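You operate a simulated robot arm through the tools that you are given. There is no shell and no other tool.

You run a simulated robot arm. Do the job below in one go: nothing can be reset, and whatever is moved stays where it is left.

## Task
Shim the blue tie bracket to the gap on its plate.
Fine: red wheel loose first; other shims out, that shim home; wheel tight again.

It is judged by the outcome, as a careful person would: the job done as asked, and still so three seconds after it is handed in. It fails if anything else is knocked over, pushed out of place, dropped, spilled or broken.

## Robot
A 7-joint arm with a two-finger parallel gripper, fixed in place. Base frame: the origin is on the floor under the middle of its stand, x ahead of it, y to its left, z up. Units: mm, rad, N and s.
It reaches about 1372 mm from its shoulder. Its first joint turns from -2.601 to 2.601 rad. Payload 3.43 kg.
The TCP is the grasp point between the finger pads, 30 mm short of the fingertips. In the tool frame z runs along the fingers and y along their closing line. The gripper opens to 94 mm. The fingers are 28 mm wide and 10 mm thick; the gripper's body (50 by 96 mm) begins 55 mm behind the TCP.
Orientation is that of the tool frame in the base frame, as a unit quaternion [w, x, y, z]. With the fingers straight down and closing along the base's y, the tool's x points along the base's -x, its y along +y and its z along -z.

## Interface
- The arm moves only by the tool apply_moves. Its argument "targets" is one flat list of numbers, 7 for each row, row after row: the turn, a rotation vector about the tool's x, y, z in rad, then the shift along the tool's x, y, z in mm, then the gripper command, from -1 (fully open) to 1 (shut), values between in proportion. In form: [wx, wy, wz, tx, ty, tz, hand, wx, wy, wz, tx, ty, tz, hand, ...]. A call has 1 to 20 rows; each row is the pose to reach, as a shift and turn from the pose commanded when the call began, along the tool's axes at that moment. A row lasts 0.2 s, in which the tool goes at most 50 mm and 0.15 rad; a call with a longer step from one row to the next is refused whole, and so is a gripper value outside its range. Where a pose cannot be reached the arm comes as near as it can. A force on the tool above 60 N (or 10 N above the force at the start of the call, whichever is more), or a blocked arm, ends the call early, and 0.2 s more pass. The fingers move at their own pace (about 45 mm/s each) and stop on an object; they squeeze with about 25 N. The grip force told is the motor's: it shows also when the fingers shut on nothing. Time passes only in rows, and 0.2 s behind the last, so rows that repeat a pose let the fingers close. The reply holds the time, the measured pose of the TCP, the force on the tool along the base axes, the opening and the grip force, in the units named above and with some noise, with the torque about the TCP (base axes, N m) and any sound that the robot's microphone picked up.
- Cameras (640 x 400 px; columns grow to the right, rows downward): "scene" is fixed at [221.9, -499.1, 1268.9]; the picture's right is [0.91, -0.41, 0.00], its down [-0.12, -0.26, -0.96] and it looks along [0.39, 0.88, -0.28] (base axes); focal length 330 px, centre (320, 200). "wrist" rides on the gripper at [76, 14, -102] in the tool frame; the picture's right is [-0.18, 0.98, 0.00], its down [-0.75, -0.14, -0.64] and it looks along [-0.63, -0.12, 0.77] (tool axes); focal length 243 px, centre (320, 200). There is no depth. A picture from a camera that has moved, and an enlarged one, comes with that camera's place and axes in the base frame and with its lens.
- snapshot(camera): a new picture of that camera. No time passes.
- zoom(camera, box): a new picture of the part [left, top, right, bottom] of that camera's present view, enlarged. No time passes.
- sign_off(): hands the job in; it is judged then, once.

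Nothing tells you positions but the pictures and the camera data. Unless the task says otherwise, let go and move clear before handing in.

The tools are called by a JSON object that holds its "op" and its "data". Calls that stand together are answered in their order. apply_moves: Moves the arm, as the interface text tells. Its arguments: {"type":"object","properties":{"targets":{"type":"array"}},"required":["targets"]} The other tools are called the same way: snapshot (camera) takes a picture; zoom (camera, box) takes an enlarged picture of a part of a camera's view; sign_off () hands the job in.

At the start:

```text
t: 0.0
eef_pos: [398.1, 546.8, 1039.9]
ee_rot: [0.0, 0.001, 1.0, 0.002]
force: [-0.8, 0.1, -0.4]
torque: [0.0, 0.0, 0.0]
gripper_width: 94.0
gripper_force: 0.1
```

scene: 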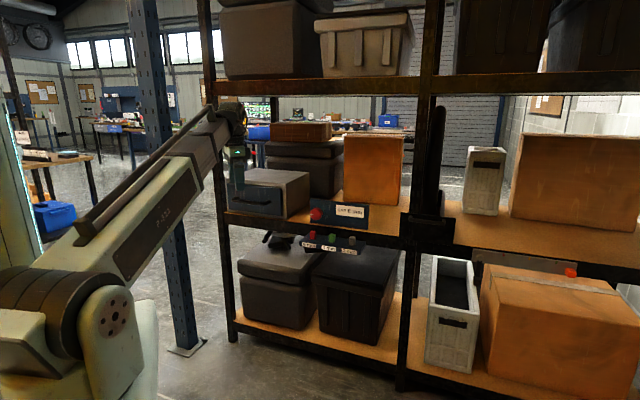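
wrist: 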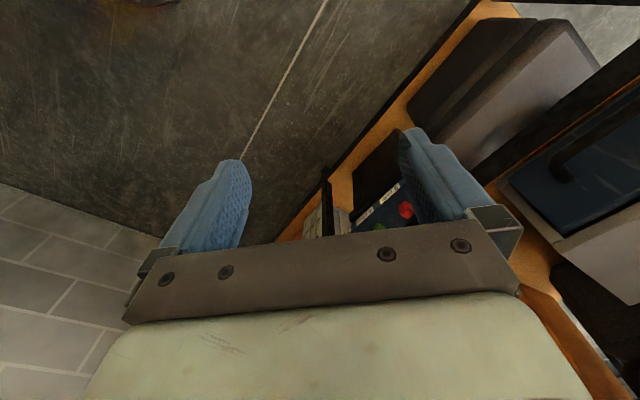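

The scene shows a storage rack with a blue bracket on a shelf, a red wheel, a label plate and a few coloured knobs below it. I'll zoom in to identify the pieces before moving.

{"op": "zoom", "data": {"camera": "scene", "box": [220, 160, 420, 285]}}

{"op": "zoom", "data": {"camera": "scene", "box": [290, 195, 380, 265]}}

{"op": "zoom", "data": {"camera": "wrist", "box": [300, 140, 460, 240]}}

```text
3.20 times, centred on (320, 222) of scene
camera zoom: at [221.9, -499.1, 1268.9], right [0.91, -0.41, 0.0], down [-0.12, -0.26, -0.96], along [0.39, 0.88, -0.28], focal length 1055 px, centre (320, 128)
```

zoom: 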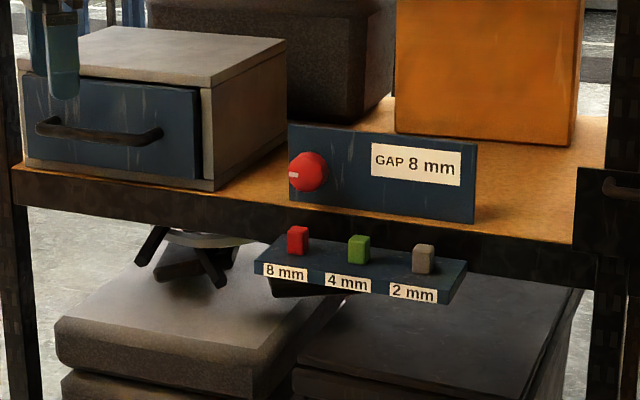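

```text
5.71 times, centred on (335, 230) of scene
camera zoom: at [221.9, -499.1, 1268.9], right [0.91, -0.41, 0.0], down [-0.12, -0.26, -0.96], along [0.39, 0.88, -0.28], focal length 1884 px, centre (234, 29)
```

zoom: 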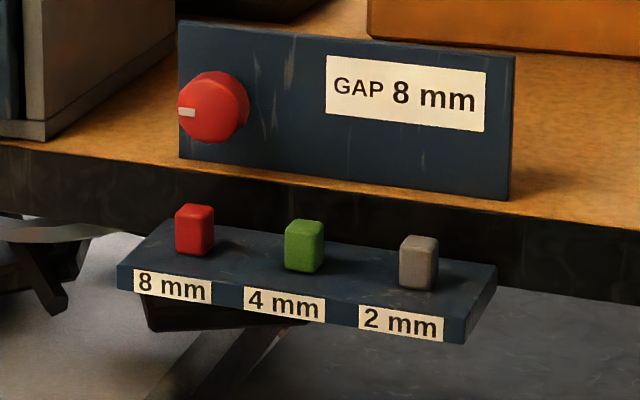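

```text
4.00 times, centred on (380, 190) of wrist
camera zoom: at [322.5, 561.6, 1142.8], right [0.19, 0.98, 0.0], down [0.75, -0.14, 0.64], along [0.63, -0.12, -0.77], focal length 970 px, centre (80, 240)
```

zoom: 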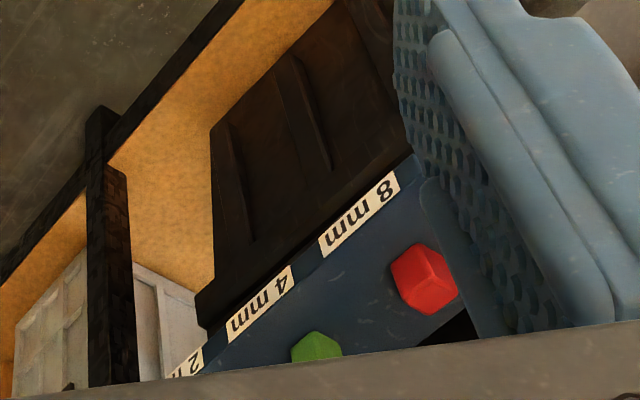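

The blue bracket has a "GAP 8 mm" plate, a red wheel, and a ledge with red (8 mm), green (4 mm) and grey (2 mm) tabs. I'll check the rest of the rack for another bracket and obstacles before approaching.

{"op": "zoom", "data": {"camera": "scene", "box": [440, 230, 640, 355]}}

{"op": "zoom", "data": {"camera": "scene", "box": [160, 80, 320, 180]}}

{"op": "zoom", "data": {"camera": "scene", "box": [305, 225, 375, 260]}}

{"op": "zoom", "data": {"camera": "scene", "box": [400, 90, 480, 240]}}

```text
3.20 times, centred on (540, 292) of scene
camera zoom: at [221.9, -499.1, 1268.9], right [0.91, -0.41, 0.0], down [-0.12, -0.26, -0.96], along [0.39, 0.88, -0.28], focal length 1055 px, centre (-384, -96)
```

zoom: 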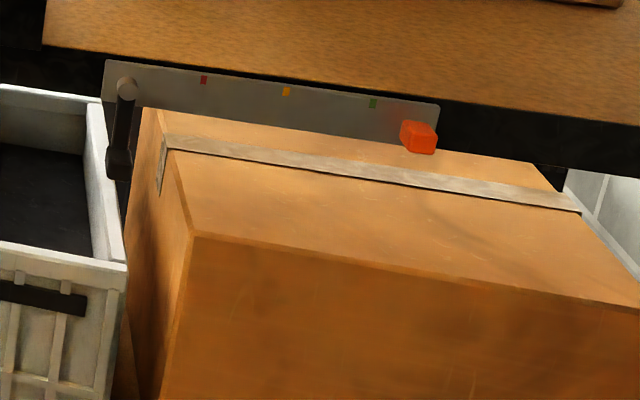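

```text
4.00 times, centred on (240, 130) of scene
camera zoom: at [221.9, -499.1, 1268.9], right [0.91, -0.41, 0.0], down [-0.12, -0.26, -0.96], along [0.39, 0.88, -0.28], focal length 1319 px, centre (640, 480)
```

zoom: 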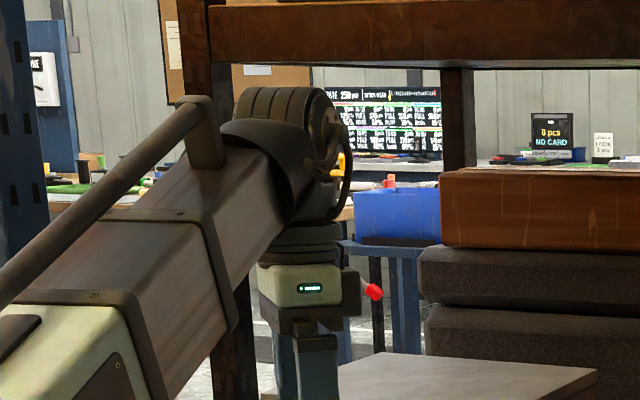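

```text
9.14 times, centred on (340, 242) of scene
camera zoom: at [221.9, -499.1, 1268.9], right [0.91, -0.41, 0.0], down [-0.12, -0.26, -0.96], along [0.39, 0.88, -0.28], focal length 3014 px, centre (137, -189)
```

zoom: 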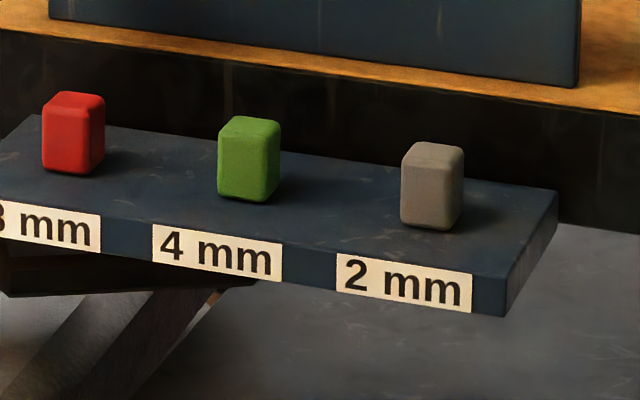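

```text
2.67 times, centred on (440, 165) of scene
camera zoom: at [221.9, -499.1, 1268.9], right [0.91, -0.41, 0.0], down [-0.12, -0.26, -0.96], along [0.39, 0.88, -0.28], focal length 879 px, centre (0, 293)
```

zoom: 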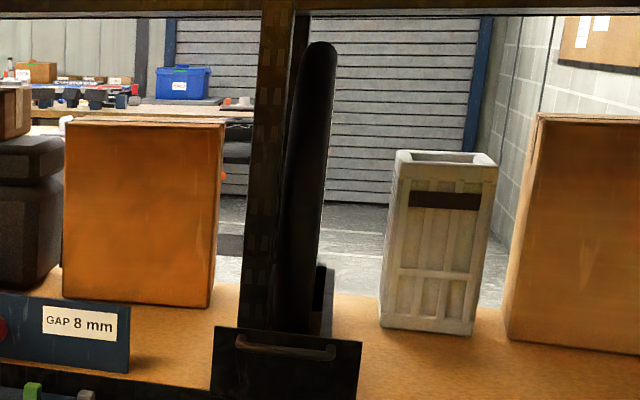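

The bracket lies across a rack that faces the robot at about 45°. By triangulation the tabs are near (713,681), (773,624) and (832,563) at z≈743. I'll move to a stand-off pose with the gripper pointing at the bracket so the wrist camera can inspect it.

{"op": "apply_moves", "data": {"targets": [-0.0385, -0.093, -0.093, -32.4, -0.4, 16.1, -1, -0.077, -0.186, -0.186, -64.8, -0.8, 32.2, -1, -0.1155, -0.279, -0.279, -97.1, -1.1, 48.4, -1, -0.154, -0.372, -0.372, -129.5, -1.5, 64.5, -1, -0.1925, -0.465, -0.465, -161.9, -1.9, 80.6, -1, -0.231, -0.558, -0.558, -194.3, -2.3, 96.8, -1, -0.2695, -0.651, -0.651, -226.6, -2.6, 112.9, -1, -0.308, -0.744, -0.744, -259, -3, 129, -1]}}

```text
t: 1.8
eef_pos: [657.8, 543.7, 911.5]
ee_rot: [0.354, -0.352, 0.854, 0.146]
force: [0.2, -0.2, 0.1]
torque: [-0.02, 0.01, 0.03]
gripper_width: 94.2
gripper_force: 0.1
```

The arm is at the stand-off pose, with the gripper pointing 45° down at the bracket. Next I'll look through both cameras.

{"op": "snapshot", "data": {"camera": "wrist"}}

{"op": "snapshot", "data": {"camera": "scene"}}

```text
taken
camera wrist: at [558.6, 464.9, 929.8], right [-0.6, 0.79, 0.13], down [0.15, -0.05, 0.99], along [0.78, 0.62, -0.09], focal length 243 px, centre (320, 200)
```

wrist: 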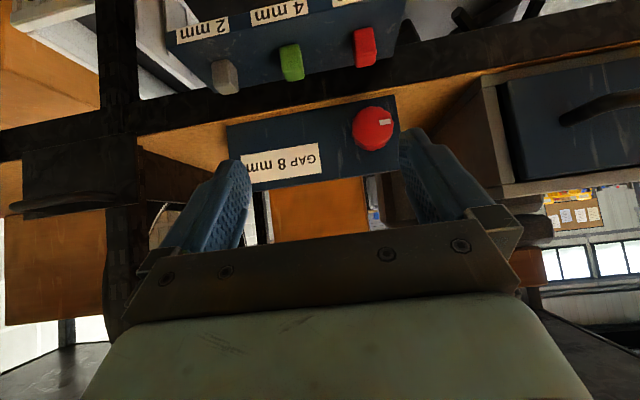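

```text
taken
```

scene: 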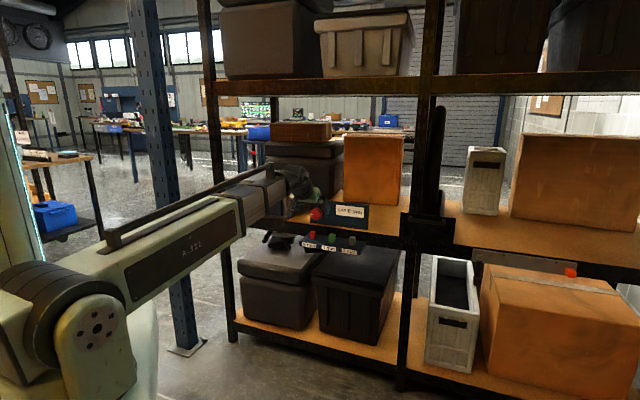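

{"op": "zoom", "data": {"camera": "wrist", "box": [160, 0, 420, 162]}}

{"op": "zoom", "data": {"camera": "wrist", "box": [330, 90, 420, 160]}}

{"op": "zoom", "data": {"camera": "wrist", "box": [190, 0, 410, 110]}}

```text
2.46 times, centred on (290, 81) of wrist
camera zoom: at [558.6, 464.9, 929.8], right [-0.6, 0.79, 0.13], down [0.15, -0.05, 0.99], along [0.78, 0.62, -0.09], focal length 597 px, centre (394, 493)
```

zoom: 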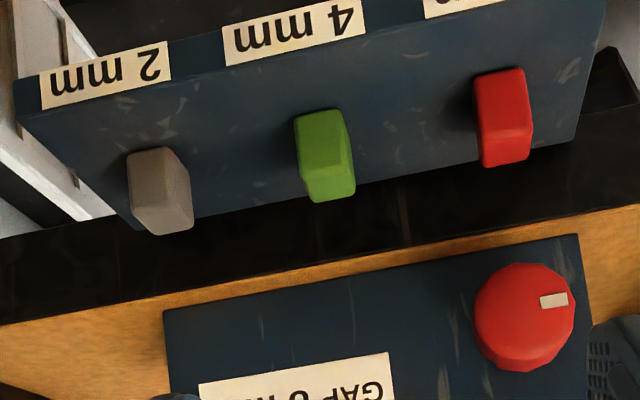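

```text
5.71 times, centred on (375, 125) of wrist
camera zoom: at [558.6, 464.9, 929.8], right [-0.6, 0.79, 0.13], down [0.15, -0.05, 0.99], along [0.78, 0.62, -0.09], focal length 1386 px, centre (6, 629)
```

zoom: 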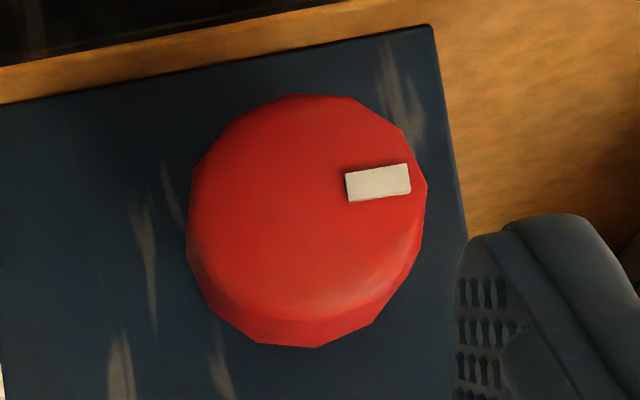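

```text
2.91 times, centred on (300, 55) of wrist
camera zoom: at [558.6, 464.9, 929.8], right [-0.6, 0.79, 0.13], down [0.15, -0.05, 0.99], along [0.78, 0.62, -0.09], focal length 706 px, centre (378, 622)
```

zoom: 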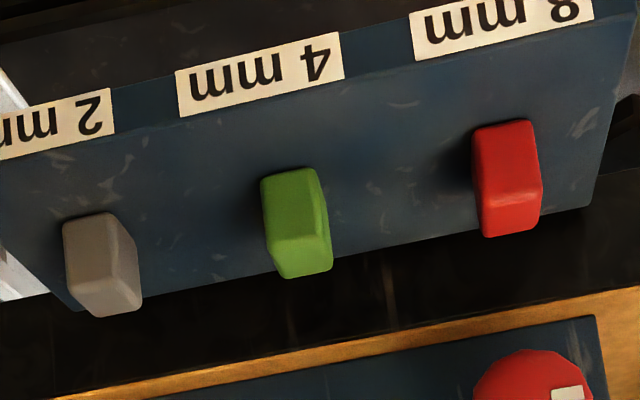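

All three tabs sit at the same depth on the ledge (front faces n≈972). The wheel is centred near (730,691,828), about 49 mm across, with its pointer to the left. I'll level the gripper and line it up in front of the wheel.

{"op": "apply_moves", "data": {"targets": [0, -0.131, 0, 6.2, 9.0, 13.4, -1, 0, -0.262, 0, 12.5, 17.9, 26.8, -1, 0, -0.393, 0, 18.8, 26.9, 40.2, -1, 0, -0.524, 0, 25, 35.8, 53.7, -1, 0, -0.654, 0, 31.2, 44.8, 67.1, -1, 0, -0.785, 0, 37.5, 53.7, 80.5, -1]}}

{"op": "snapshot", "data": {"camera": "wrist"}}

{"op": "snapshot", "data": {"camera": "scene"}}

```text
t: 3.2
eef_pos: [640.8, 604.5, 827.5]
ee_rot: [0.655, -0.269, 0.653, 0.271]
force: [0.1, -0.6, -1.2]
torque: [-0.02, 0.02, 0.0]
gripper_width: 94.0
gripper_force: 0.1
```

```text
taken
camera wrist: at [558.9, 543.0, 751.8], right [-0.69, 0.69, 0.19], down [-0.36, -0.56, 0.75], along [0.63, 0.46, 0.63], focal length 243 px, centre (320, 200)
```

wrist: 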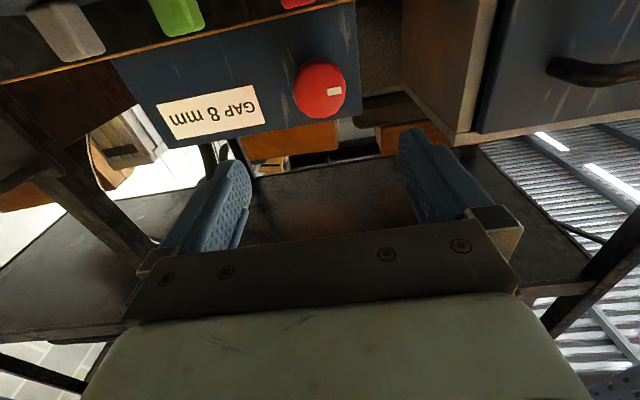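

```text
taken
```

scene: 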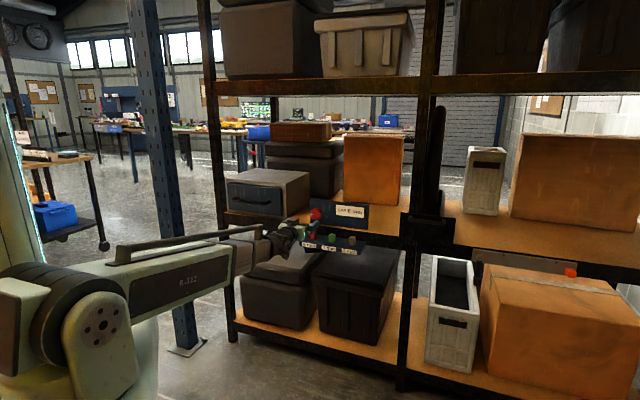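

The gripper is level and in front of the wheel. I'll zoom in to pin down the wheel's centre, the plate and the nearby cabinet.

{"op": "zoom", "data": {"camera": "wrist", "box": [260, 30, 400, 118]}}

{"op": "zoom", "data": {"camera": "wrist", "box": [0, 0, 360, 150]}}

{"op": "zoom", "data": {"camera": "scene", "box": [225, 165, 385, 265]}}

```text
4.55 times, centred on (330, 74) of wrist
camera zoom: at [558.9, 543.0, 751.8], right [-0.69, 0.69, 0.19], down [-0.36, -0.56, 0.75], along [0.63, 0.46, 0.63], focal length 1103 px, centre (274, 773)
```

zoom: 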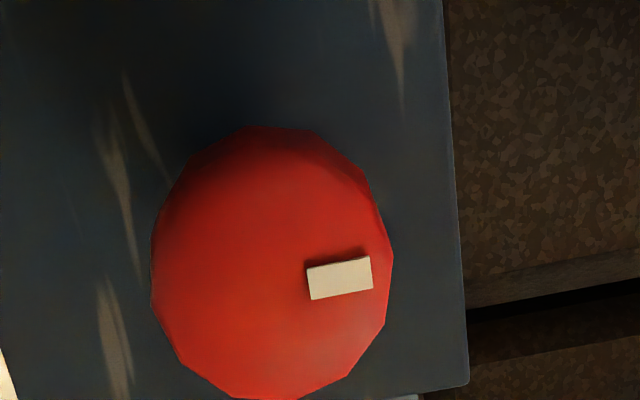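

```text
1.78 times, centred on (180, 75) of wrist
camera zoom: at [558.9, 543.0, 751.8], right [-0.69, 0.69, 0.19], down [-0.36, -0.56, 0.75], along [0.63, 0.46, 0.63], focal length 431 px, centre (569, 422)
```

zoom: 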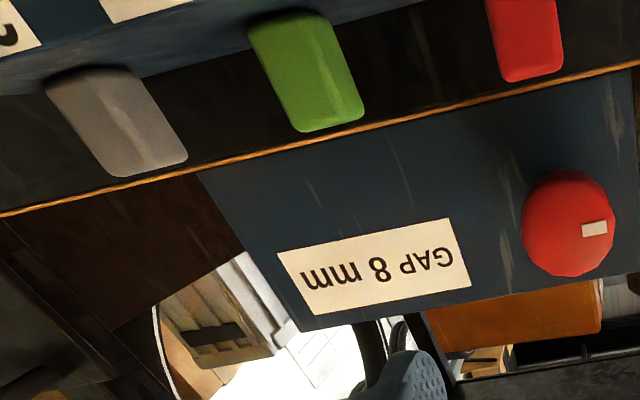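

```text
4.00 times, centred on (305, 215) of scene
camera zoom: at [221.9, -499.1, 1268.9], right [0.91, -0.41, 0.0], down [-0.12, -0.26, -0.96], along [0.39, 0.88, -0.28], focal length 1319 px, centre (380, 140)
```

zoom: 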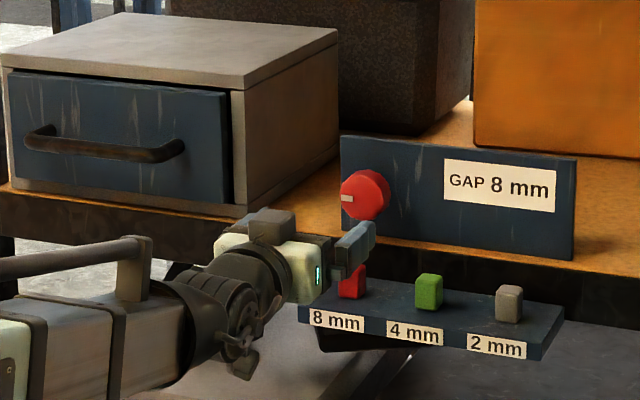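

I now place the wheel face at about n=1018, z=819, a=25.5 and the plate at n≈1066, with the wheel about 20 mm thick. I'll test how far the wrist can roll here in free space, so the camera can stay clear of the ledge while turning the wheel.

{"op": "apply_moves", "data": {"targets": [0, 0, -0.143, 0, 0, 0, -1, 0, 0, -0.286, 0, 0, 0, -1, 0, 0, -0.428, 0, 0, 0, -1, 0, 0, -0.571, 0, 0, 0, -1, 0, 0, -0.714, 0, 0, 0, -1, 0, 0, -0.857, 0, 0, 0, -1, 0, 0, -1.0, 0, 0, 0, -1, 0, 0, -1.142, 0, 0, 0, -1, 0, 0, -1.285, 0, 0, 0, -1, 0, 0, -1.428, 0, 0, 0, -1, 0, 0, -1.571, 0, 0, 0, -1]}}

```text
t: 5.6
eef_pos: [641.3, 603.8, 826.4]
ee_rot: [0.654, -0.653, 0.271, -0.271]
force: [-1.5, 0.5, 0.4]
torque: [0.02, 0.01, 0.04]
gripper_width: 93.9
gripper_force: 0.0
```

The roll of −90° worked: the camera is on the right side and the fingers close vertically. I'll continue another −90° to check the range.

{"op": "apply_moves", "data": {"targets": [0, 0, -0.143, 0, 0, 0, -1, 0, 0, -0.286, 0, 0, 0, -1, 0, 0, -0.428, 0, 0, 0, -1, 0, 0, -0.571, 0, 0, 0, -1, 0, 0, -0.714, 0, 0, 0, -1, 0, 0, -0.857, 0, 0, 0, -1, 0, 0, -1.0, 0, 0, 0, -1, 0, 0, -1.142, 0, 0, 0, -1, 0, 0, -1.285, 0, 0, 0, -1, 0, 0, -1.428, 0, 0, 0, -1, 0, 0, -1.571, 0, 0, 0, -1]}}

{"op": "snapshot", "data": {"camera": "wrist"}}

{"op": "zoom", "data": {"camera": "scene", "box": [225, 165, 385, 265]}}

```text
t: 8.0
eef_pos: [651.0, 595.0, 828.3]
ee_rot: [-0.277, 0.652, 0.276, 0.65]
force: [-0.3, 0.5, -0.5]
torque: [-0.02, -0.01, 0.01]
gripper_width: 93.7
gripper_force: 0.0
out of reach, approached as far as the arm can: row 11
```

```text
taken
camera wrist: at [591.0, 510.6, 905.8], right [0.71, -0.68, -0.19], down [-0.55, -0.36, -0.75], along [0.44, 0.64, -0.63], focal length 243 px, centre (320, 200)
```

wrist: 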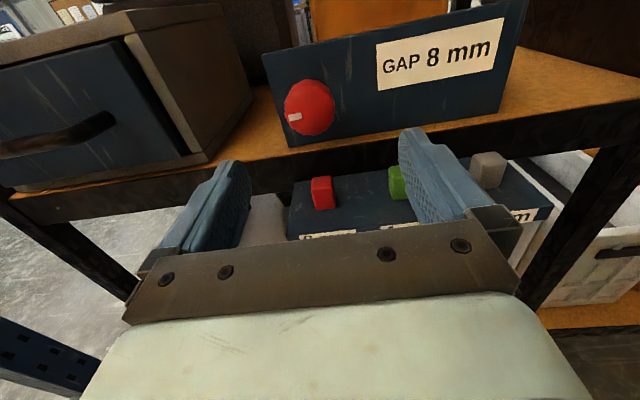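

```text
4.00 times, centred on (305, 215) of scene
camera zoom: at [221.9, -499.1, 1268.9], right [0.91, -0.41, 0.0], down [-0.12, -0.26, -0.96], along [0.39, 0.88, -0.28], focal length 1319 px, centre (380, 140)
```

zoom: 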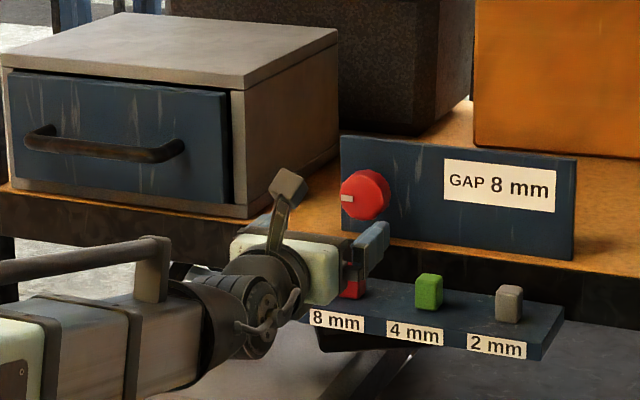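

The roll limit is near −175°, so I have roughly −60° to −170° to work with. I'll use this upright view to measure the wheel and tabs more exactly.

{"op": "zoom", "data": {"camera": "wrist", "box": [265, 60, 365, 150]}}

{"op": "zoom", "data": {"camera": "wrist", "box": [270, 150, 550, 260]}}

{"op": "zoom", "data": {"camera": "wrist", "box": [290, 160, 370, 240]}}

```text
4.44 times, centred on (315, 105) of wrist
camera zoom: at [591.0, 510.6, 905.8], right [0.71, -0.68, -0.19], down [-0.55, -0.36, -0.75], along [0.44, 0.64, -0.63], focal length 1078 px, centre (342, 622)
```

zoom: 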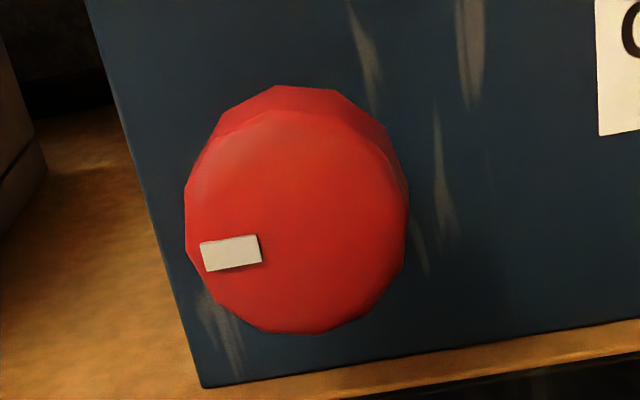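

```text
2.29 times, centred on (410, 205) of wrist
camera zoom: at [591.0, 510.6, 905.8], right [0.71, -0.68, -0.19], down [-0.55, -0.36, -0.75], along [0.44, 0.64, -0.63], focal length 555 px, centre (114, 189)
```

zoom: 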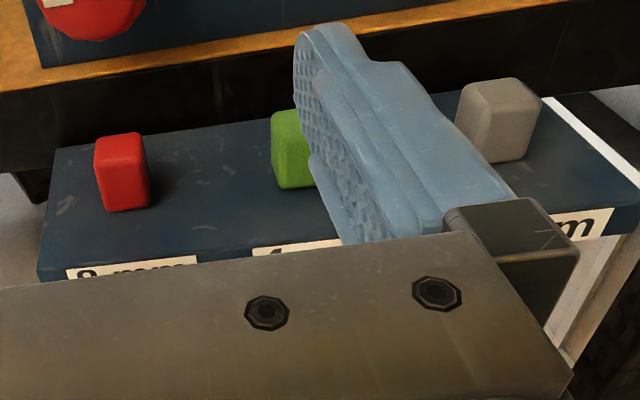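

```text
5.00 times, centred on (330, 200) of wrist
camera zoom: at [591.0, 510.6, 905.8], right [0.71, -0.68, -0.19], down [-0.55, -0.36, -0.75], along [0.44, 0.64, -0.63], focal length 1213 px, centre (270, 200)
```

zoom: 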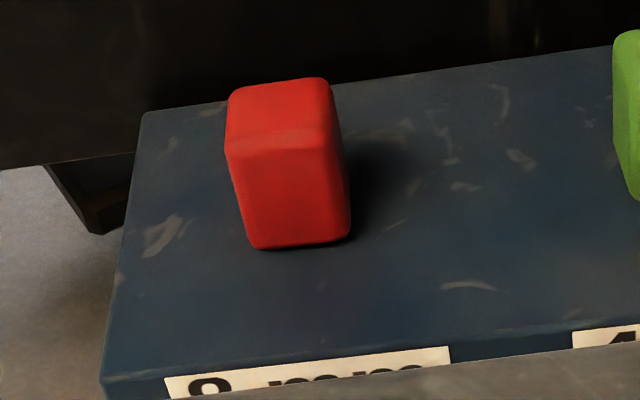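

The measurements agree: wheel axis at a≈25.4, z≈820, face at n≈1020, back of the wheel at about 1042, plate at about 1068. I'll roll back to −60°, leaving room for about 110° of counter-clockwise turn, and check the pose.

{"op": "apply_moves", "data": {"targets": [0, 0, 0.14, 0, 0, 0, -1, 0, 0, 0.28, 0, 0, 0, -1, 0, 0, 0.42, 0, 0, 0, -1, 0, 0, 0.56, 0, 0, 0, -1, 0, 0, 0.7, 0, 0, 0, -1, 0, 0, 0.84, 0, 0, 0, -1, 0, 0, 0.98, 0, 0, 0, -1, 0, 0, 1.12, 0, 0, 0, -1, 0, 0, 1.26, 0, 0, 0, -1, 0, 0, 1.4, 0, 0, 0, -1, 0, 0, 1.54, 0, 0, 0, -1, 0, 0, 1.68, 0, 0, 0, -1, 0, 0, 1.82, 0, 0, 0, -1, 0, 0, 1.96, 0, 0, 0, -1, 0, 0, 2.094, 0, 0, 0, -1]}}

```text
t: 11.2
eef_pos: [650.6, 593.7, 830.0]
ee_rot: [0.702, -0.56, 0.431, -0.092]
force: [-0.5, -0.3, -0.1]
torque: [-0.02, -0.01, -0.01]
gripper_width: 94.1
gripper_force: 0.0
```

Roll is at −60°, aimed squarely along the wheel axis. I'll centre on the axis and move forward to just short of the wheel, then check the alignment.

{"op": "apply_moves", "data": {"targets": [0, 0, 0, -7.8, 16.1, 10, -1, 0, 0, 0, -7.8, 16.1, 40, -1, 0, 0, 0, -7.8, 16.1, 70, -1, 0, 0, 0, -7.8, 16.1, 90, -1]}}

{"op": "snapshot", "data": {"camera": "wrist"}}

{"op": "zoom", "data": {"camera": "scene", "box": [245, 175, 385, 262]}}

```text
t: 12.2
eef_pos: [702.6, 668.3, 820.9]
ee_rot: [0.702, -0.56, 0.431, -0.093]
force: [0.1, -0.2, 0.6]
torque: [-0.01, -0.02, -0.03]
gripper_width: 94.0
gripper_force: 0.0
```

```text
taken
camera wrist: at [672.8, 554.7, 769.6], right [-0.46, 0.46, -0.76], down [-0.87, -0.04, 0.5], along [0.2, 0.89, 0.42], focal length 243 px, centre (320, 200)
```

wrist: 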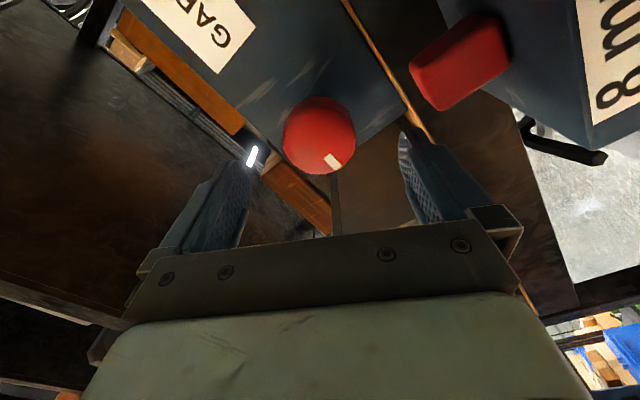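

```text
4.57 times, centred on (315, 218) of scene
camera zoom: at [221.9, -499.1, 1268.9], right [0.91, -0.41, 0.0], down [-0.12, -0.26, -0.96], along [0.39, 0.88, -0.28], focal length 1507 px, centre (343, 115)
```

zoom: 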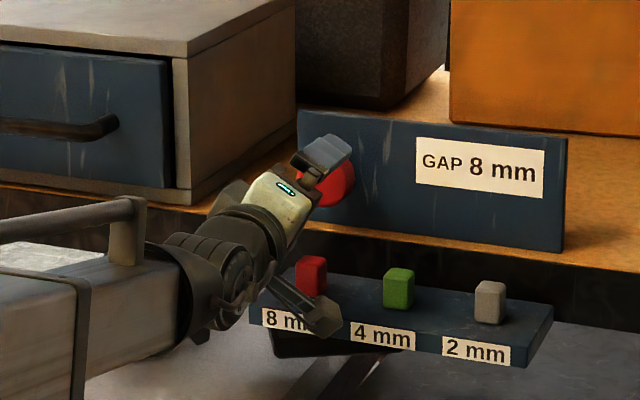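

The gripper is centred on the wheel to within about 1 mm and the camera arm is clear of the ledge. I'll move in so the pads straddle the wheel, without touching the plate.

{"op": "apply_moves", "data": {"targets": [0, 0, 0, 1, 0, 12, -1, 0, 0, 0, 1, 0, 24, -1, 0, 0, 0, 1, 0, 35, -1, 0, 0, 0, 1, 0, 45, -1]}}

{"op": "snapshot", "data": {"camera": "wrist"}}

{"op": "zoom", "data": {"camera": "scene", "box": [265, 185, 385, 260]}}

```text
t: 13.2
eef_pos: [737.5, 698.8, 818.9]
ee_rot: [0.702, -0.56, 0.431, -0.093]
force: [0.2, 0.0, -0.5]
torque: [0.0, 0.01, 0.0]
gripper_width: 93.8
gripper_force: 0.1
```

```text
taken
camera wrist: at [706.9, 585.4, 768.7], right [-0.46, 0.46, -0.76], down [-0.87, -0.04, 0.5], along [0.2, 0.89, 0.42], focal length 243 px, centre (320, 200)
```

wrist: 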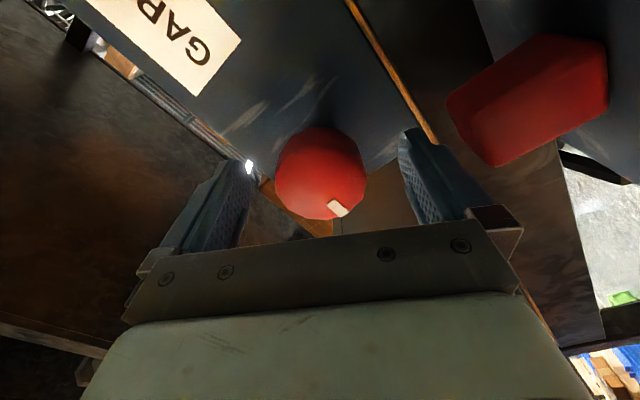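

```text
5.33 times, centred on (325, 222) of scene
camera zoom: at [221.9, -499.1, 1268.9], right [0.91, -0.41, 0.0], down [-0.12, -0.26, -0.96], along [0.39, 0.88, -0.28], focal length 1758 px, centre (293, 80)
```

zoom: 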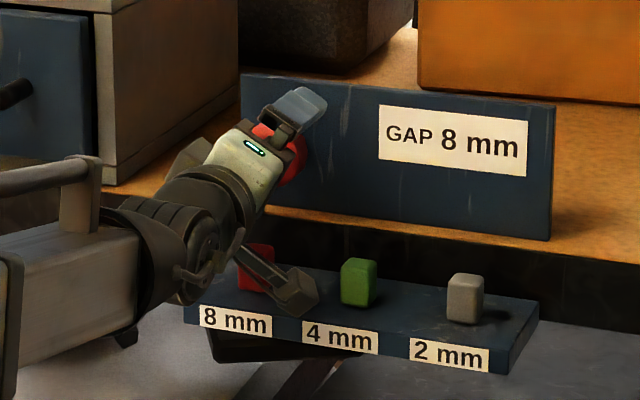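

The pads straddle the wheel with TCP at n≈1016, so I'll close on it.

{"op": "apply_moves", "data": {"targets": [0, 0, 0, 0, 0, 0, 0, 0, 0, 0, 0, 0, 0, 0.3, 0, 0, 0, 0, 0, 0, 1, 0, 0, 0, 0, 0, 0, 1, 0, 0, 0, 0, 0, 0, 1]}}

```text
t: 14.4
eef_pos: [736.8, 697.9, 819.0]
ee_rot: [0.701, -0.56, 0.43, -0.092]
force: [1.3, 0.3, 2.0]
torque: [0.03, 0.02, 0.23]
gripper_width: 51.9
gripper_force: 45.3
```

The wheel is gripped at about 52 mm with little side load. I'll turn it a little counter-clockwise (loosening) and watch the torque.

{"op": "apply_moves", "data": {"targets": [0, 0, -0.07, 0, 0, 0, 1, 0, 0, -0.14, 0, 0, 0, 1, 0, 0, -0.21, 0, 0, 0, 1]}}

{"op": "zoom", "data": {"camera": "wrist", "box": [240, 100, 400, 230]}}

```text
t: 15.2
eef_pos: [735.4, 700.4, 819.9]
ee_rot: [0.689, -0.602, 0.368, -0.166]
force: [-6.6, 9.5, 11.7]
torque: [-0.18, 0.54, 0.47]
gripper_width: 51.0
gripper_force: 45.3
```

```text
3.08 times, centred on (320, 165) of wrist
camera zoom: at [712.1, 579.8, 783.3], right [-0.33, 0.34, -0.88], down [-0.93, 0.02, 0.36], along [0.14, 0.94, 0.31], focal length 746 px, centre (320, 308)
```

zoom: 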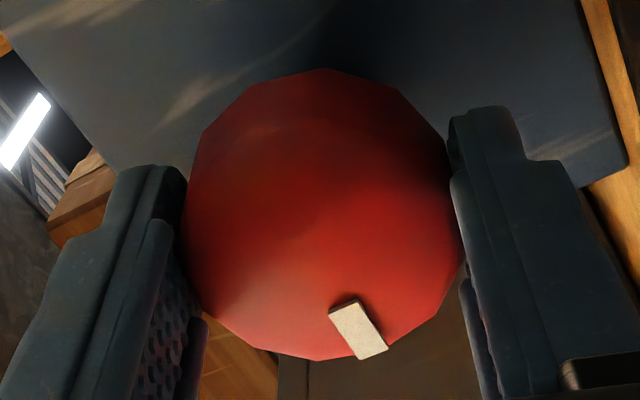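

The pointer hasn't clearly moved yet, so the pads may have slipped, and the side force suggests the grip is 1–2 mm off centre. I'll re-centre slightly and turn further counter-clockwise.

{"op": "apply_moves", "data": {"targets": [0, 0, 0, -2, 0, 0, 1, 0, 0, -0.08, -2, 0, 0, 1, 0, 0, -0.16, -2, 0, 0, 1, 0, 0, -0.24, -2, 0, 0, 1]}}

{"op": "zoom", "data": {"camera": "wrist", "box": [240, 100, 400, 230]}}

```text
t: 16.2
eef_pos: [735.2, 699.4, 819.8]
ee_rot: [0.663, -0.642, 0.294, -0.247]
force: [5.3, -1.4, 10.4]
torque: [0.28, 0.68, -0.48]
gripper_width: 52.0
gripper_force: 44.9
```

```text
3.08 times, centred on (320, 165) of wrist
camera zoom: at [716.6, 574.3, 800.5], right [-0.18, 0.18, -0.97], down [-0.98, 0.07, 0.19], along [0.11, 0.98, 0.17], focal length 746 px, centre (320, 308)
```

zoom: 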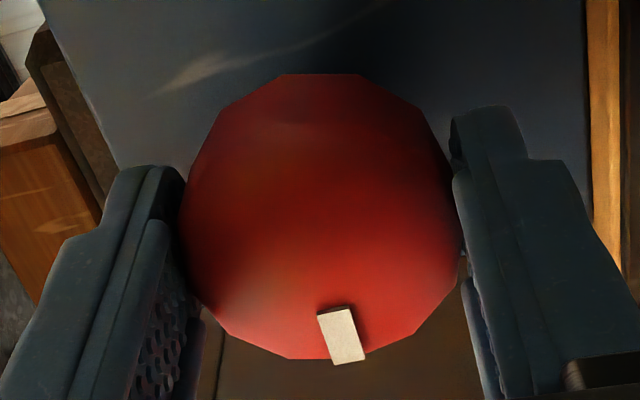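

The pointer is still exactly horizontal while the gripper turned 25°, with about 0.7 Nm of resistance, so the wheel is hard against counter-clockwise. I'll try clockwise with the same grip.

{"op": "apply_moves", "data": {"targets": [0, 0, 0.07, 0, 0, 0, 1, 0, 0, 0.14, 0, 0, 0, 1, 0, 0, 0.21, 0, 0, 0, 1, 0, 0, 0.28, 0, 0, 0, 1]}}

{"op": "zoom", "data": {"camera": "wrist", "box": [240, 100, 400, 230]}}

```text
t: 17.2
eef_pos: [735.2, 699.8, 819.1]
ee_rot: [0.692, -0.594, 0.382, -0.152]
force: [9.7, -13.4, 14.2]
torque: [-0.49, 0.52, -0.58]
gripper_width: 51.8
gripper_force: 44.7
```

```text
3.08 times, centred on (320, 165) of wrist
camera zoom: at [710.6, 580.5, 780.1], right [-0.36, 0.37, -0.86], down [-0.92, 0.01, 0.39], along [0.15, 0.93, 0.33], focal length 746 px, centre (320, 308)
```

zoom: 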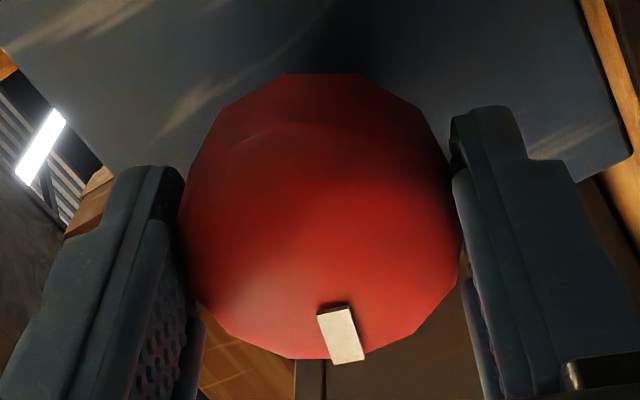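

Clockwise the wheel turns with the gripper: the pointer stays fixed relative to the fingers, with almost no torque. The wheel was therefore at its tight stop, and clockwise loosens it. I'll keep going clockwise with a slight re-centre.

{"op": "apply_moves", "data": {"targets": [0, 0, 0.08, 0, -1, 0, 1, 0, 0, 0.16, 0, -1, 0, 1, 0, 0, 0.24, 0, -1, 0, 1, 0, 0, 0.32, 0, -1, 0, 1, 0, 0, 0.4, 0, -1, 0, 1]}}

{"op": "zoom", "data": {"camera": "wrist", "box": [240, 100, 400, 230]}}

{"op": "zoom", "data": {"camera": "scene", "box": [265, 185, 385, 260]}}

```text
t: 18.4
eef_pos: [734.3, 699.8, 820.5]
ee_rot: [0.707, -0.508, 0.493, -0.011]
force: [-2.1, -16.8, -8.2]
torque: [0.35, -0.31, -0.24]
gripper_width: 51.7
gripper_force: 44.3
```

```text
3.08 times, centred on (320, 165) of wrist
camera zoom: at [695.7, 595.2, 757.6], right [-0.57, 0.57, -0.59], down [-0.77, -0.13, 0.62], along [0.28, 0.81, 0.52], focal length 746 px, centre (320, 308)
```

zoom: 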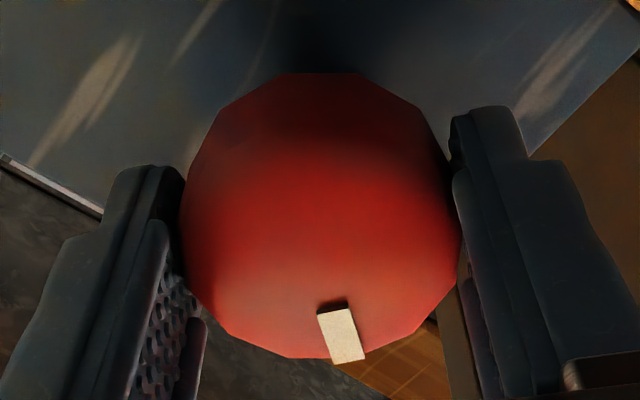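

```text
5.33 times, centred on (325, 222) of scene
camera zoom: at [221.9, -499.1, 1268.9], right [0.91, -0.41, 0.0], down [-0.12, -0.26, -0.96], along [0.39, 0.88, -0.28], focal length 1758 px, centre (293, 80)
```

zoom: 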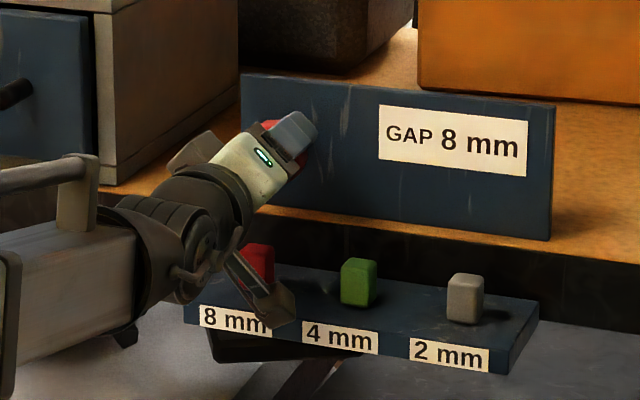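

The wheel is now about 39° clockwise and following well. I'll continue clockwise, checking for a stop or a click.

{"op": "apply_moves", "data": {"targets": [0, 0, 0.09, 1, 0, 0, 1, 0, 0, 0.18, 1, 0, 0, 1, 0, 0, 0.27, 1, 0, 0, 1, 0, 0, 0.36, 1, 0, 0, 1, 0, 0, 0.45, 1, 0, 0, 1]}}

{"op": "zoom", "data": {"camera": "wrist", "box": [240, 100, 400, 230]}}

{"op": "zoom", "data": {"camera": "scene", "box": [265, 185, 385, 260]}}

```text
t: 19.6
eef_pos: [736.4, 699.5, 818.9]
ee_rot: [0.692, -0.384, 0.594, 0.147]
force: [-9.8, -5.8, -9.3]
torque: [-0.14, 0.15, 0.38]
gripper_width: 51.2
gripper_force: 45.1
```

```text
3.08 times, centred on (320, 165) of wrist
camera zoom: at [673.3, 617.9, 743.8], right [-0.7, 0.7, -0.18], down [-0.55, -0.36, 0.75], along [0.46, 0.62, 0.63], focal length 746 px, centre (320, 308)
```

zoom: 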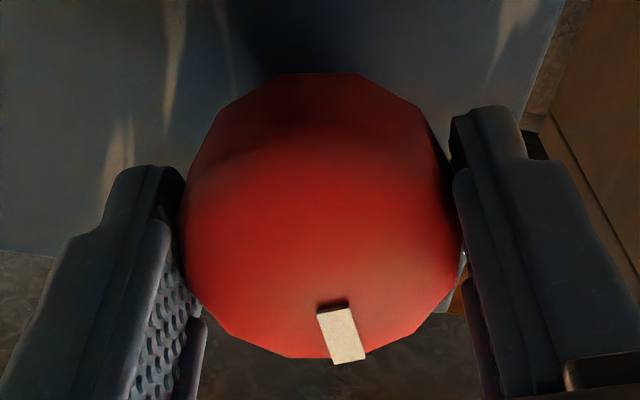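

```text
5.33 times, centred on (325, 222) of scene
camera zoom: at [221.9, -499.1, 1268.9], right [0.91, -0.41, 0.0], down [-0.12, -0.26, -0.96], along [0.39, 0.88, -0.28], focal length 1758 px, centre (293, 80)
```

zoom: 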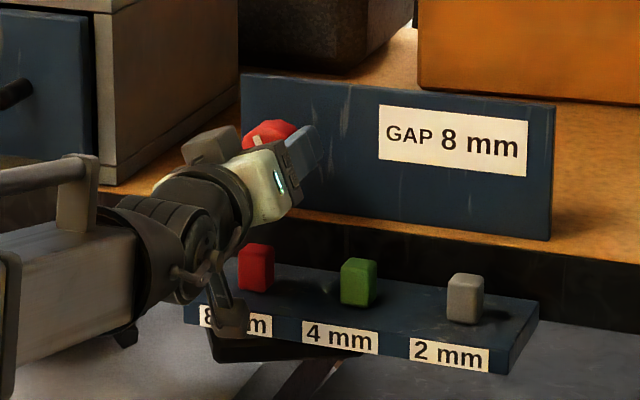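

It's 65° clockwise and still following freely. I'll continue to about 100° or a stop, as the camera arm stays in front of the ledge.

{"op": "apply_moves", "data": {"targets": [0, 0, 0.09, 0, 0, 0, 1, 0, 0, 0.18, 0, 0, 0, 1, 0, 0, 0.27, 0, 0, 0, 1, 0, 0, 0.36, 0, 0, 0, 1, 0, 0, 0.45, 0, 0, 0, 1]}}

{"op": "zoom", "data": {"camera": "wrist", "box": [240, 100, 400, 230]}}

{"op": "zoom", "data": {"camera": "scene", "box": [265, 185, 385, 260]}}

```text
t: 20.8
eef_pos: [735.3, 701.0, 819.4]
ee_rot: [0.641, -0.242, 0.664, 0.298]
force: [-17.4, -1.1, -16.7]
torque: [0.14, -0.2, 0.29]
gripper_width: 51.7
gripper_force: 44.8
```

```text
3.08 times, centred on (320, 165) of wrist
camera zoom: at [648.7, 642.5, 745.3], right [-0.68, 0.68, 0.27], down [-0.31, -0.6, 0.74], along [0.66, 0.42, 0.62], focal length 746 px, centre (320, 308)
```

zoom: 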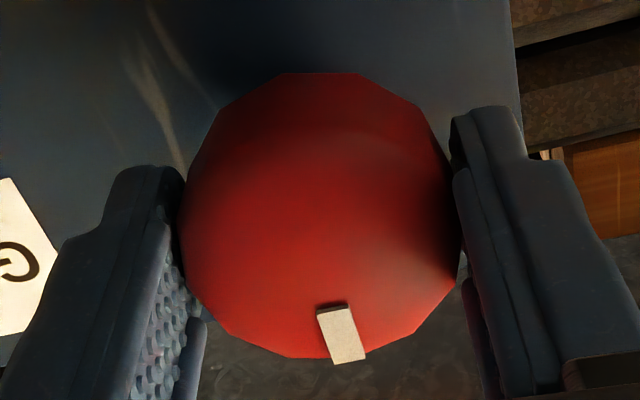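

```text
5.33 times, centred on (325, 222) of scene
camera zoom: at [221.9, -499.1, 1268.9], right [0.91, -0.41, 0.0], down [-0.12, -0.26, -0.96], along [0.39, 0.88, -0.28], focal length 1758 px, centre (293, 80)
```

zoom: 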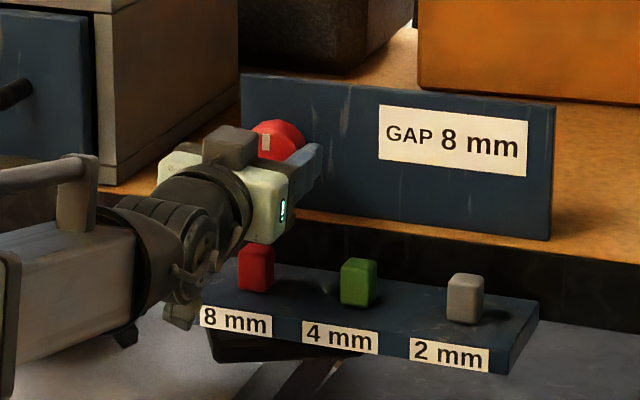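

The wheel is at about 90° clockwise, pointer nearly straight up, with no stop or sound yet. I'll continue a bit more to find the loose stop.

{"op": "apply_moves", "data": {"targets": [0, 0, 0.1, 1, 0.7, 0, 1, 0, 0, 0.2, 1, 0.7, 0, 1, 0, 0, 0.3, 1, 0.7, 0, 1, 0, 0, 0.4, 1, 0.7, 0, 1, 0, 0, 0.5, 1, 0.7, 0, 1]}}

{"op": "zoom", "data": {"camera": "wrist", "box": [240, 100, 400, 230]}}

{"op": "zoom", "data": {"camera": "scene", "box": [265, 185, 385, 260]}}

```text
t: 22.0
eef_pos: [734.5, 700.9, 819.7]
ee_rot: [0.549, -0.07, 0.703, 0.447]
force: [-5.6, -1.1, 5.4]
torque: [-0.97, 0.97, 0.13]
gripper_width: 51.8
gripper_force: 45.3
```

```text
3.08 times, centred on (320, 165) of wrist
camera zoom: at [625.2, 666.6, 764.2], right [-0.51, 0.51, 0.7], down [-0.08, -0.83, 0.55], along [0.86, 0.22, 0.46], focal length 746 px, centre (320, 308)
```

zoom: 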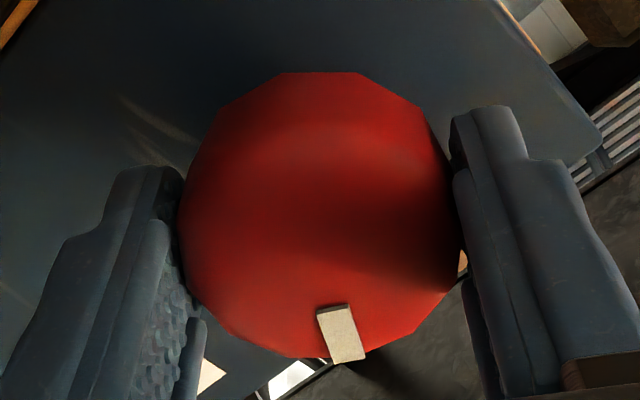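

```text
5.33 times, centred on (325, 222) of scene
camera zoom: at [221.9, -499.1, 1268.9], right [0.91, -0.41, 0.0], down [-0.12, -0.26, -0.96], along [0.39, 0.88, -0.28], focal length 1758 px, centre (293, 80)
```

zoom: 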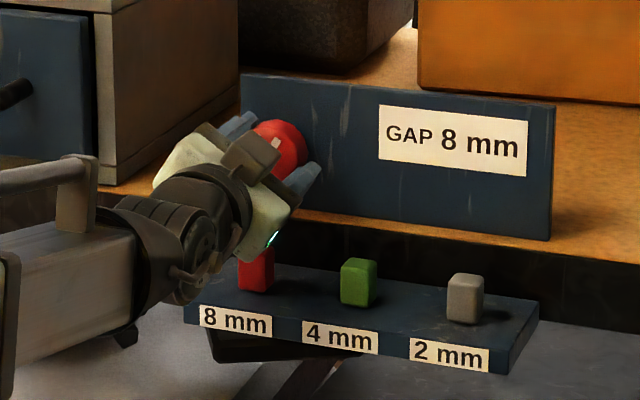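

About 119° clockwise, still free with no end stop. I'll keep going.

{"op": "apply_moves", "data": {"targets": [0, 0, 0.1, 0, 0, 0, 1, 0, 0, 0.2, 0, 0, 0, 1, 0, 0, 0.3, 0, 0, 0, 1, 0, 0, 0.4, 0, 0, 0, 1, 0, 0, 0.5, 0, 0, 0, 1, 0, 0, 0.6, 0, 0, 0, 1]}}

{"op": "zoom", "data": {"camera": "wrist", "box": [240, 100, 400, 230]}}

{"op": "zoom", "data": {"camera": "scene", "box": [265, 185, 385, 260]}}

```text
t: 23.4
eef_pos: [736.1, 699.2, 820.8]
ee_rot: [0.391, 0.14, 0.692, 0.59]
force: [-12.3, 0.4, 11.4]
torque: [-0.29, 0.28, -0.75]
gripper_width: 51.5
gripper_force: 44.9
```

```text
3.08 times, centred on (320, 165) of wrist
camera zoom: at [609.6, 682.0, 804.7], right [-0.14, 0.14, 0.98], down [0.08, -0.99, 0.15], along [0.99, 0.1, 0.13], focal length 746 px, centre (320, 308)
```

zoom: 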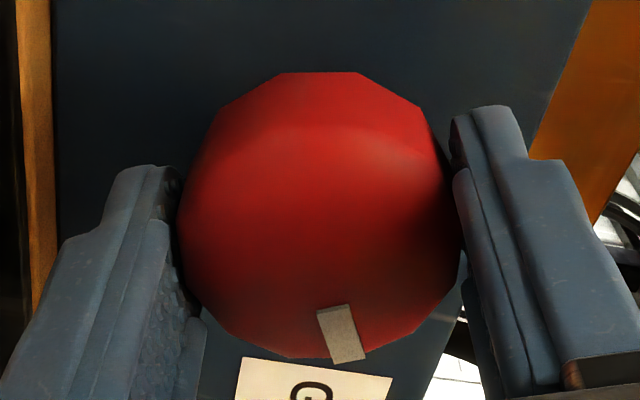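

```text
5.33 times, centred on (325, 222) of scene
camera zoom: at [221.9, -499.1, 1268.9], right [0.91, -0.41, 0.0], down [-0.12, -0.26, -0.96], along [0.39, 0.88, -0.28], focal length 1758 px, centre (293, 80)
```

zoom: 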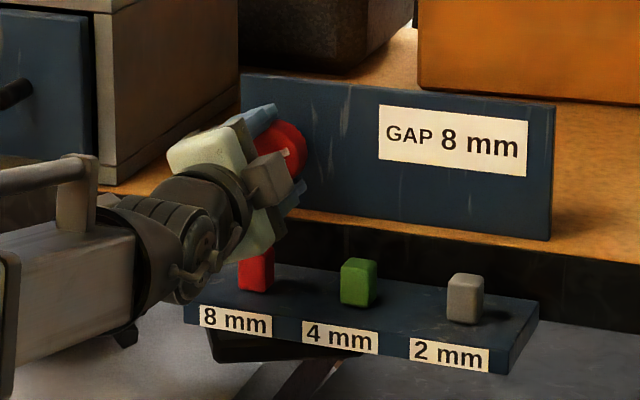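

The pointer is now toward the right, about 153° clockwise, and the wheel is still free. I'll continue to look for the stop.

{"op": "apply_moves", "data": {"targets": [0, 0, 0.1, 0, 0, 0, 1, 0, 0, 0.2, 0, 0, 0, 1, 0, 0, 0.3, 0, 0, 0, 1, 0, 0, 0.4, 0, 0, 0, 1, 0, 0, 0.5, 0, 0, 0, 1, 0, 0, 0.6, 0, 0, 0, 1]}}

{"op": "zoom", "data": {"camera": "wrist", "box": [240, 100, 400, 230]}}

{"op": "zoom", "data": {"camera": "scene", "box": [265, 185, 385, 260]}}

```text
t: 24.8
eef_pos: [735.6, 699.9, 819.8]
ee_rot: [0.2, 0.339, 0.619, 0.679]
force: [-1.7, 13.1, 24.4]
torque: [-0.76, 0.74, -0.03]
gripper_width: 51.6
gripper_force: 44.4
```

```text
3.08 times, centred on (320, 165) of wrist
camera zoom: at [612.7, 678.7, 850.3], right [0.27, -0.28, 0.92], down [0.05, -0.95, -0.3], along [0.96, 0.12, -0.25], focal length 746 px, centre (320, 308)
```

zoom: 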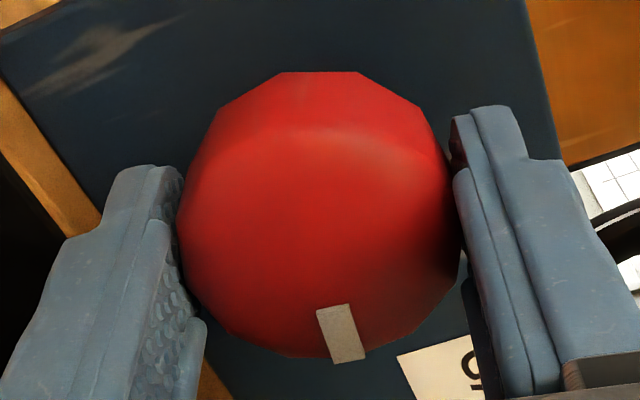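

```text
5.33 times, centred on (325, 222) of scene
camera zoom: at [221.9, -499.1, 1268.9], right [0.91, -0.41, 0.0], down [-0.12, -0.26, -0.96], along [0.39, 0.88, -0.28], focal length 1758 px, centre (293, 80)
```

zoom: 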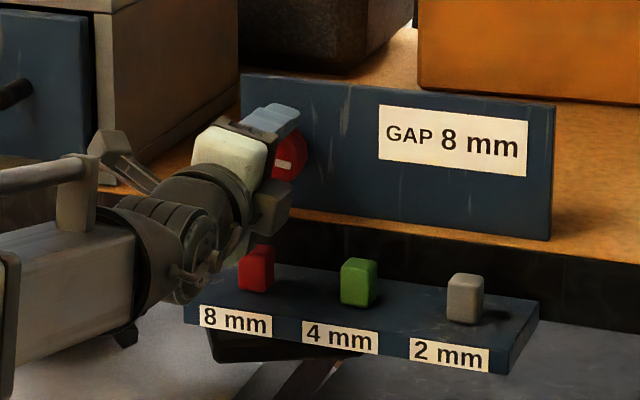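

Half a turn so far and still no stop. I have wrist range left, so I'll continue further.

{"op": "apply_moves", "data": {"targets": [0, 0, 0.1, 0, -0.5, 0, 1, 0, 0, 0.2, 0, -0.5, 0, 1, 0, 0, 0.3, 0, -0.5, 0, 1, 0, 0, 0.4, 0, -0.5, 0, 1, 0, 0, 0.5, 0, -0.5, 0, 1, 0, 0, 0.6, 0, -0.5, 0, 1]}}

{"op": "zoom", "data": {"camera": "wrist", "box": [240, 100, 400, 230]}}

{"op": "zoom", "data": {"camera": "scene", "box": [265, 185, 385, 260]}}

```text
t: 26.2
eef_pos: [735.3, 699.7, 818.8]
ee_rot: [-0.01, 0.506, 0.49, 0.709]
force: [6.1, 11.5, 28.2]
torque: [-0.33, 0.32, 0.61]
gripper_width: 51.6
gripper_force: 45.1
```

```text
3.08 times, centred on (320, 165) of wrist
camera zoom: at [633.4, 657.3, 885.0], right [0.59, -0.6, 0.54], down [-0.16, -0.74, -0.65], along [0.79, 0.3, -0.54], focal length 746 px, centre (320, 308)
```

zoom: 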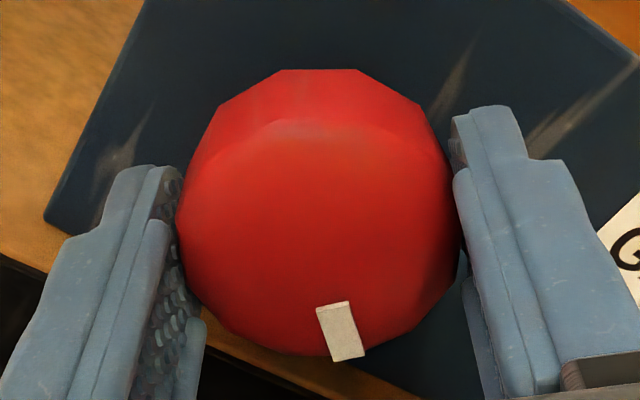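

```text
5.33 times, centred on (325, 222) of scene
camera zoom: at [221.9, -499.1, 1268.9], right [0.91, -0.41, 0.0], down [-0.12, -0.26, -0.96], along [0.39, 0.88, -0.28], focal length 1758 px, centre (293, 80)
```

zoom: 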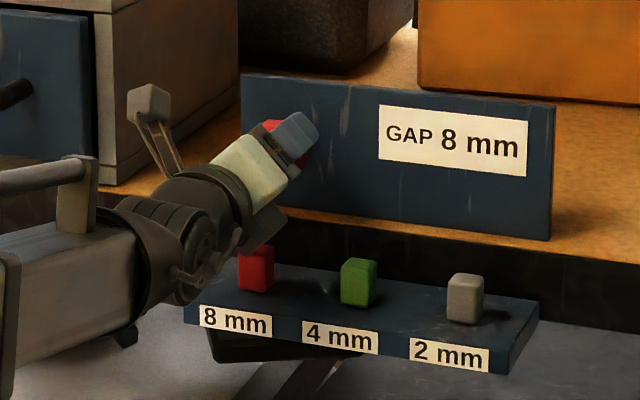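

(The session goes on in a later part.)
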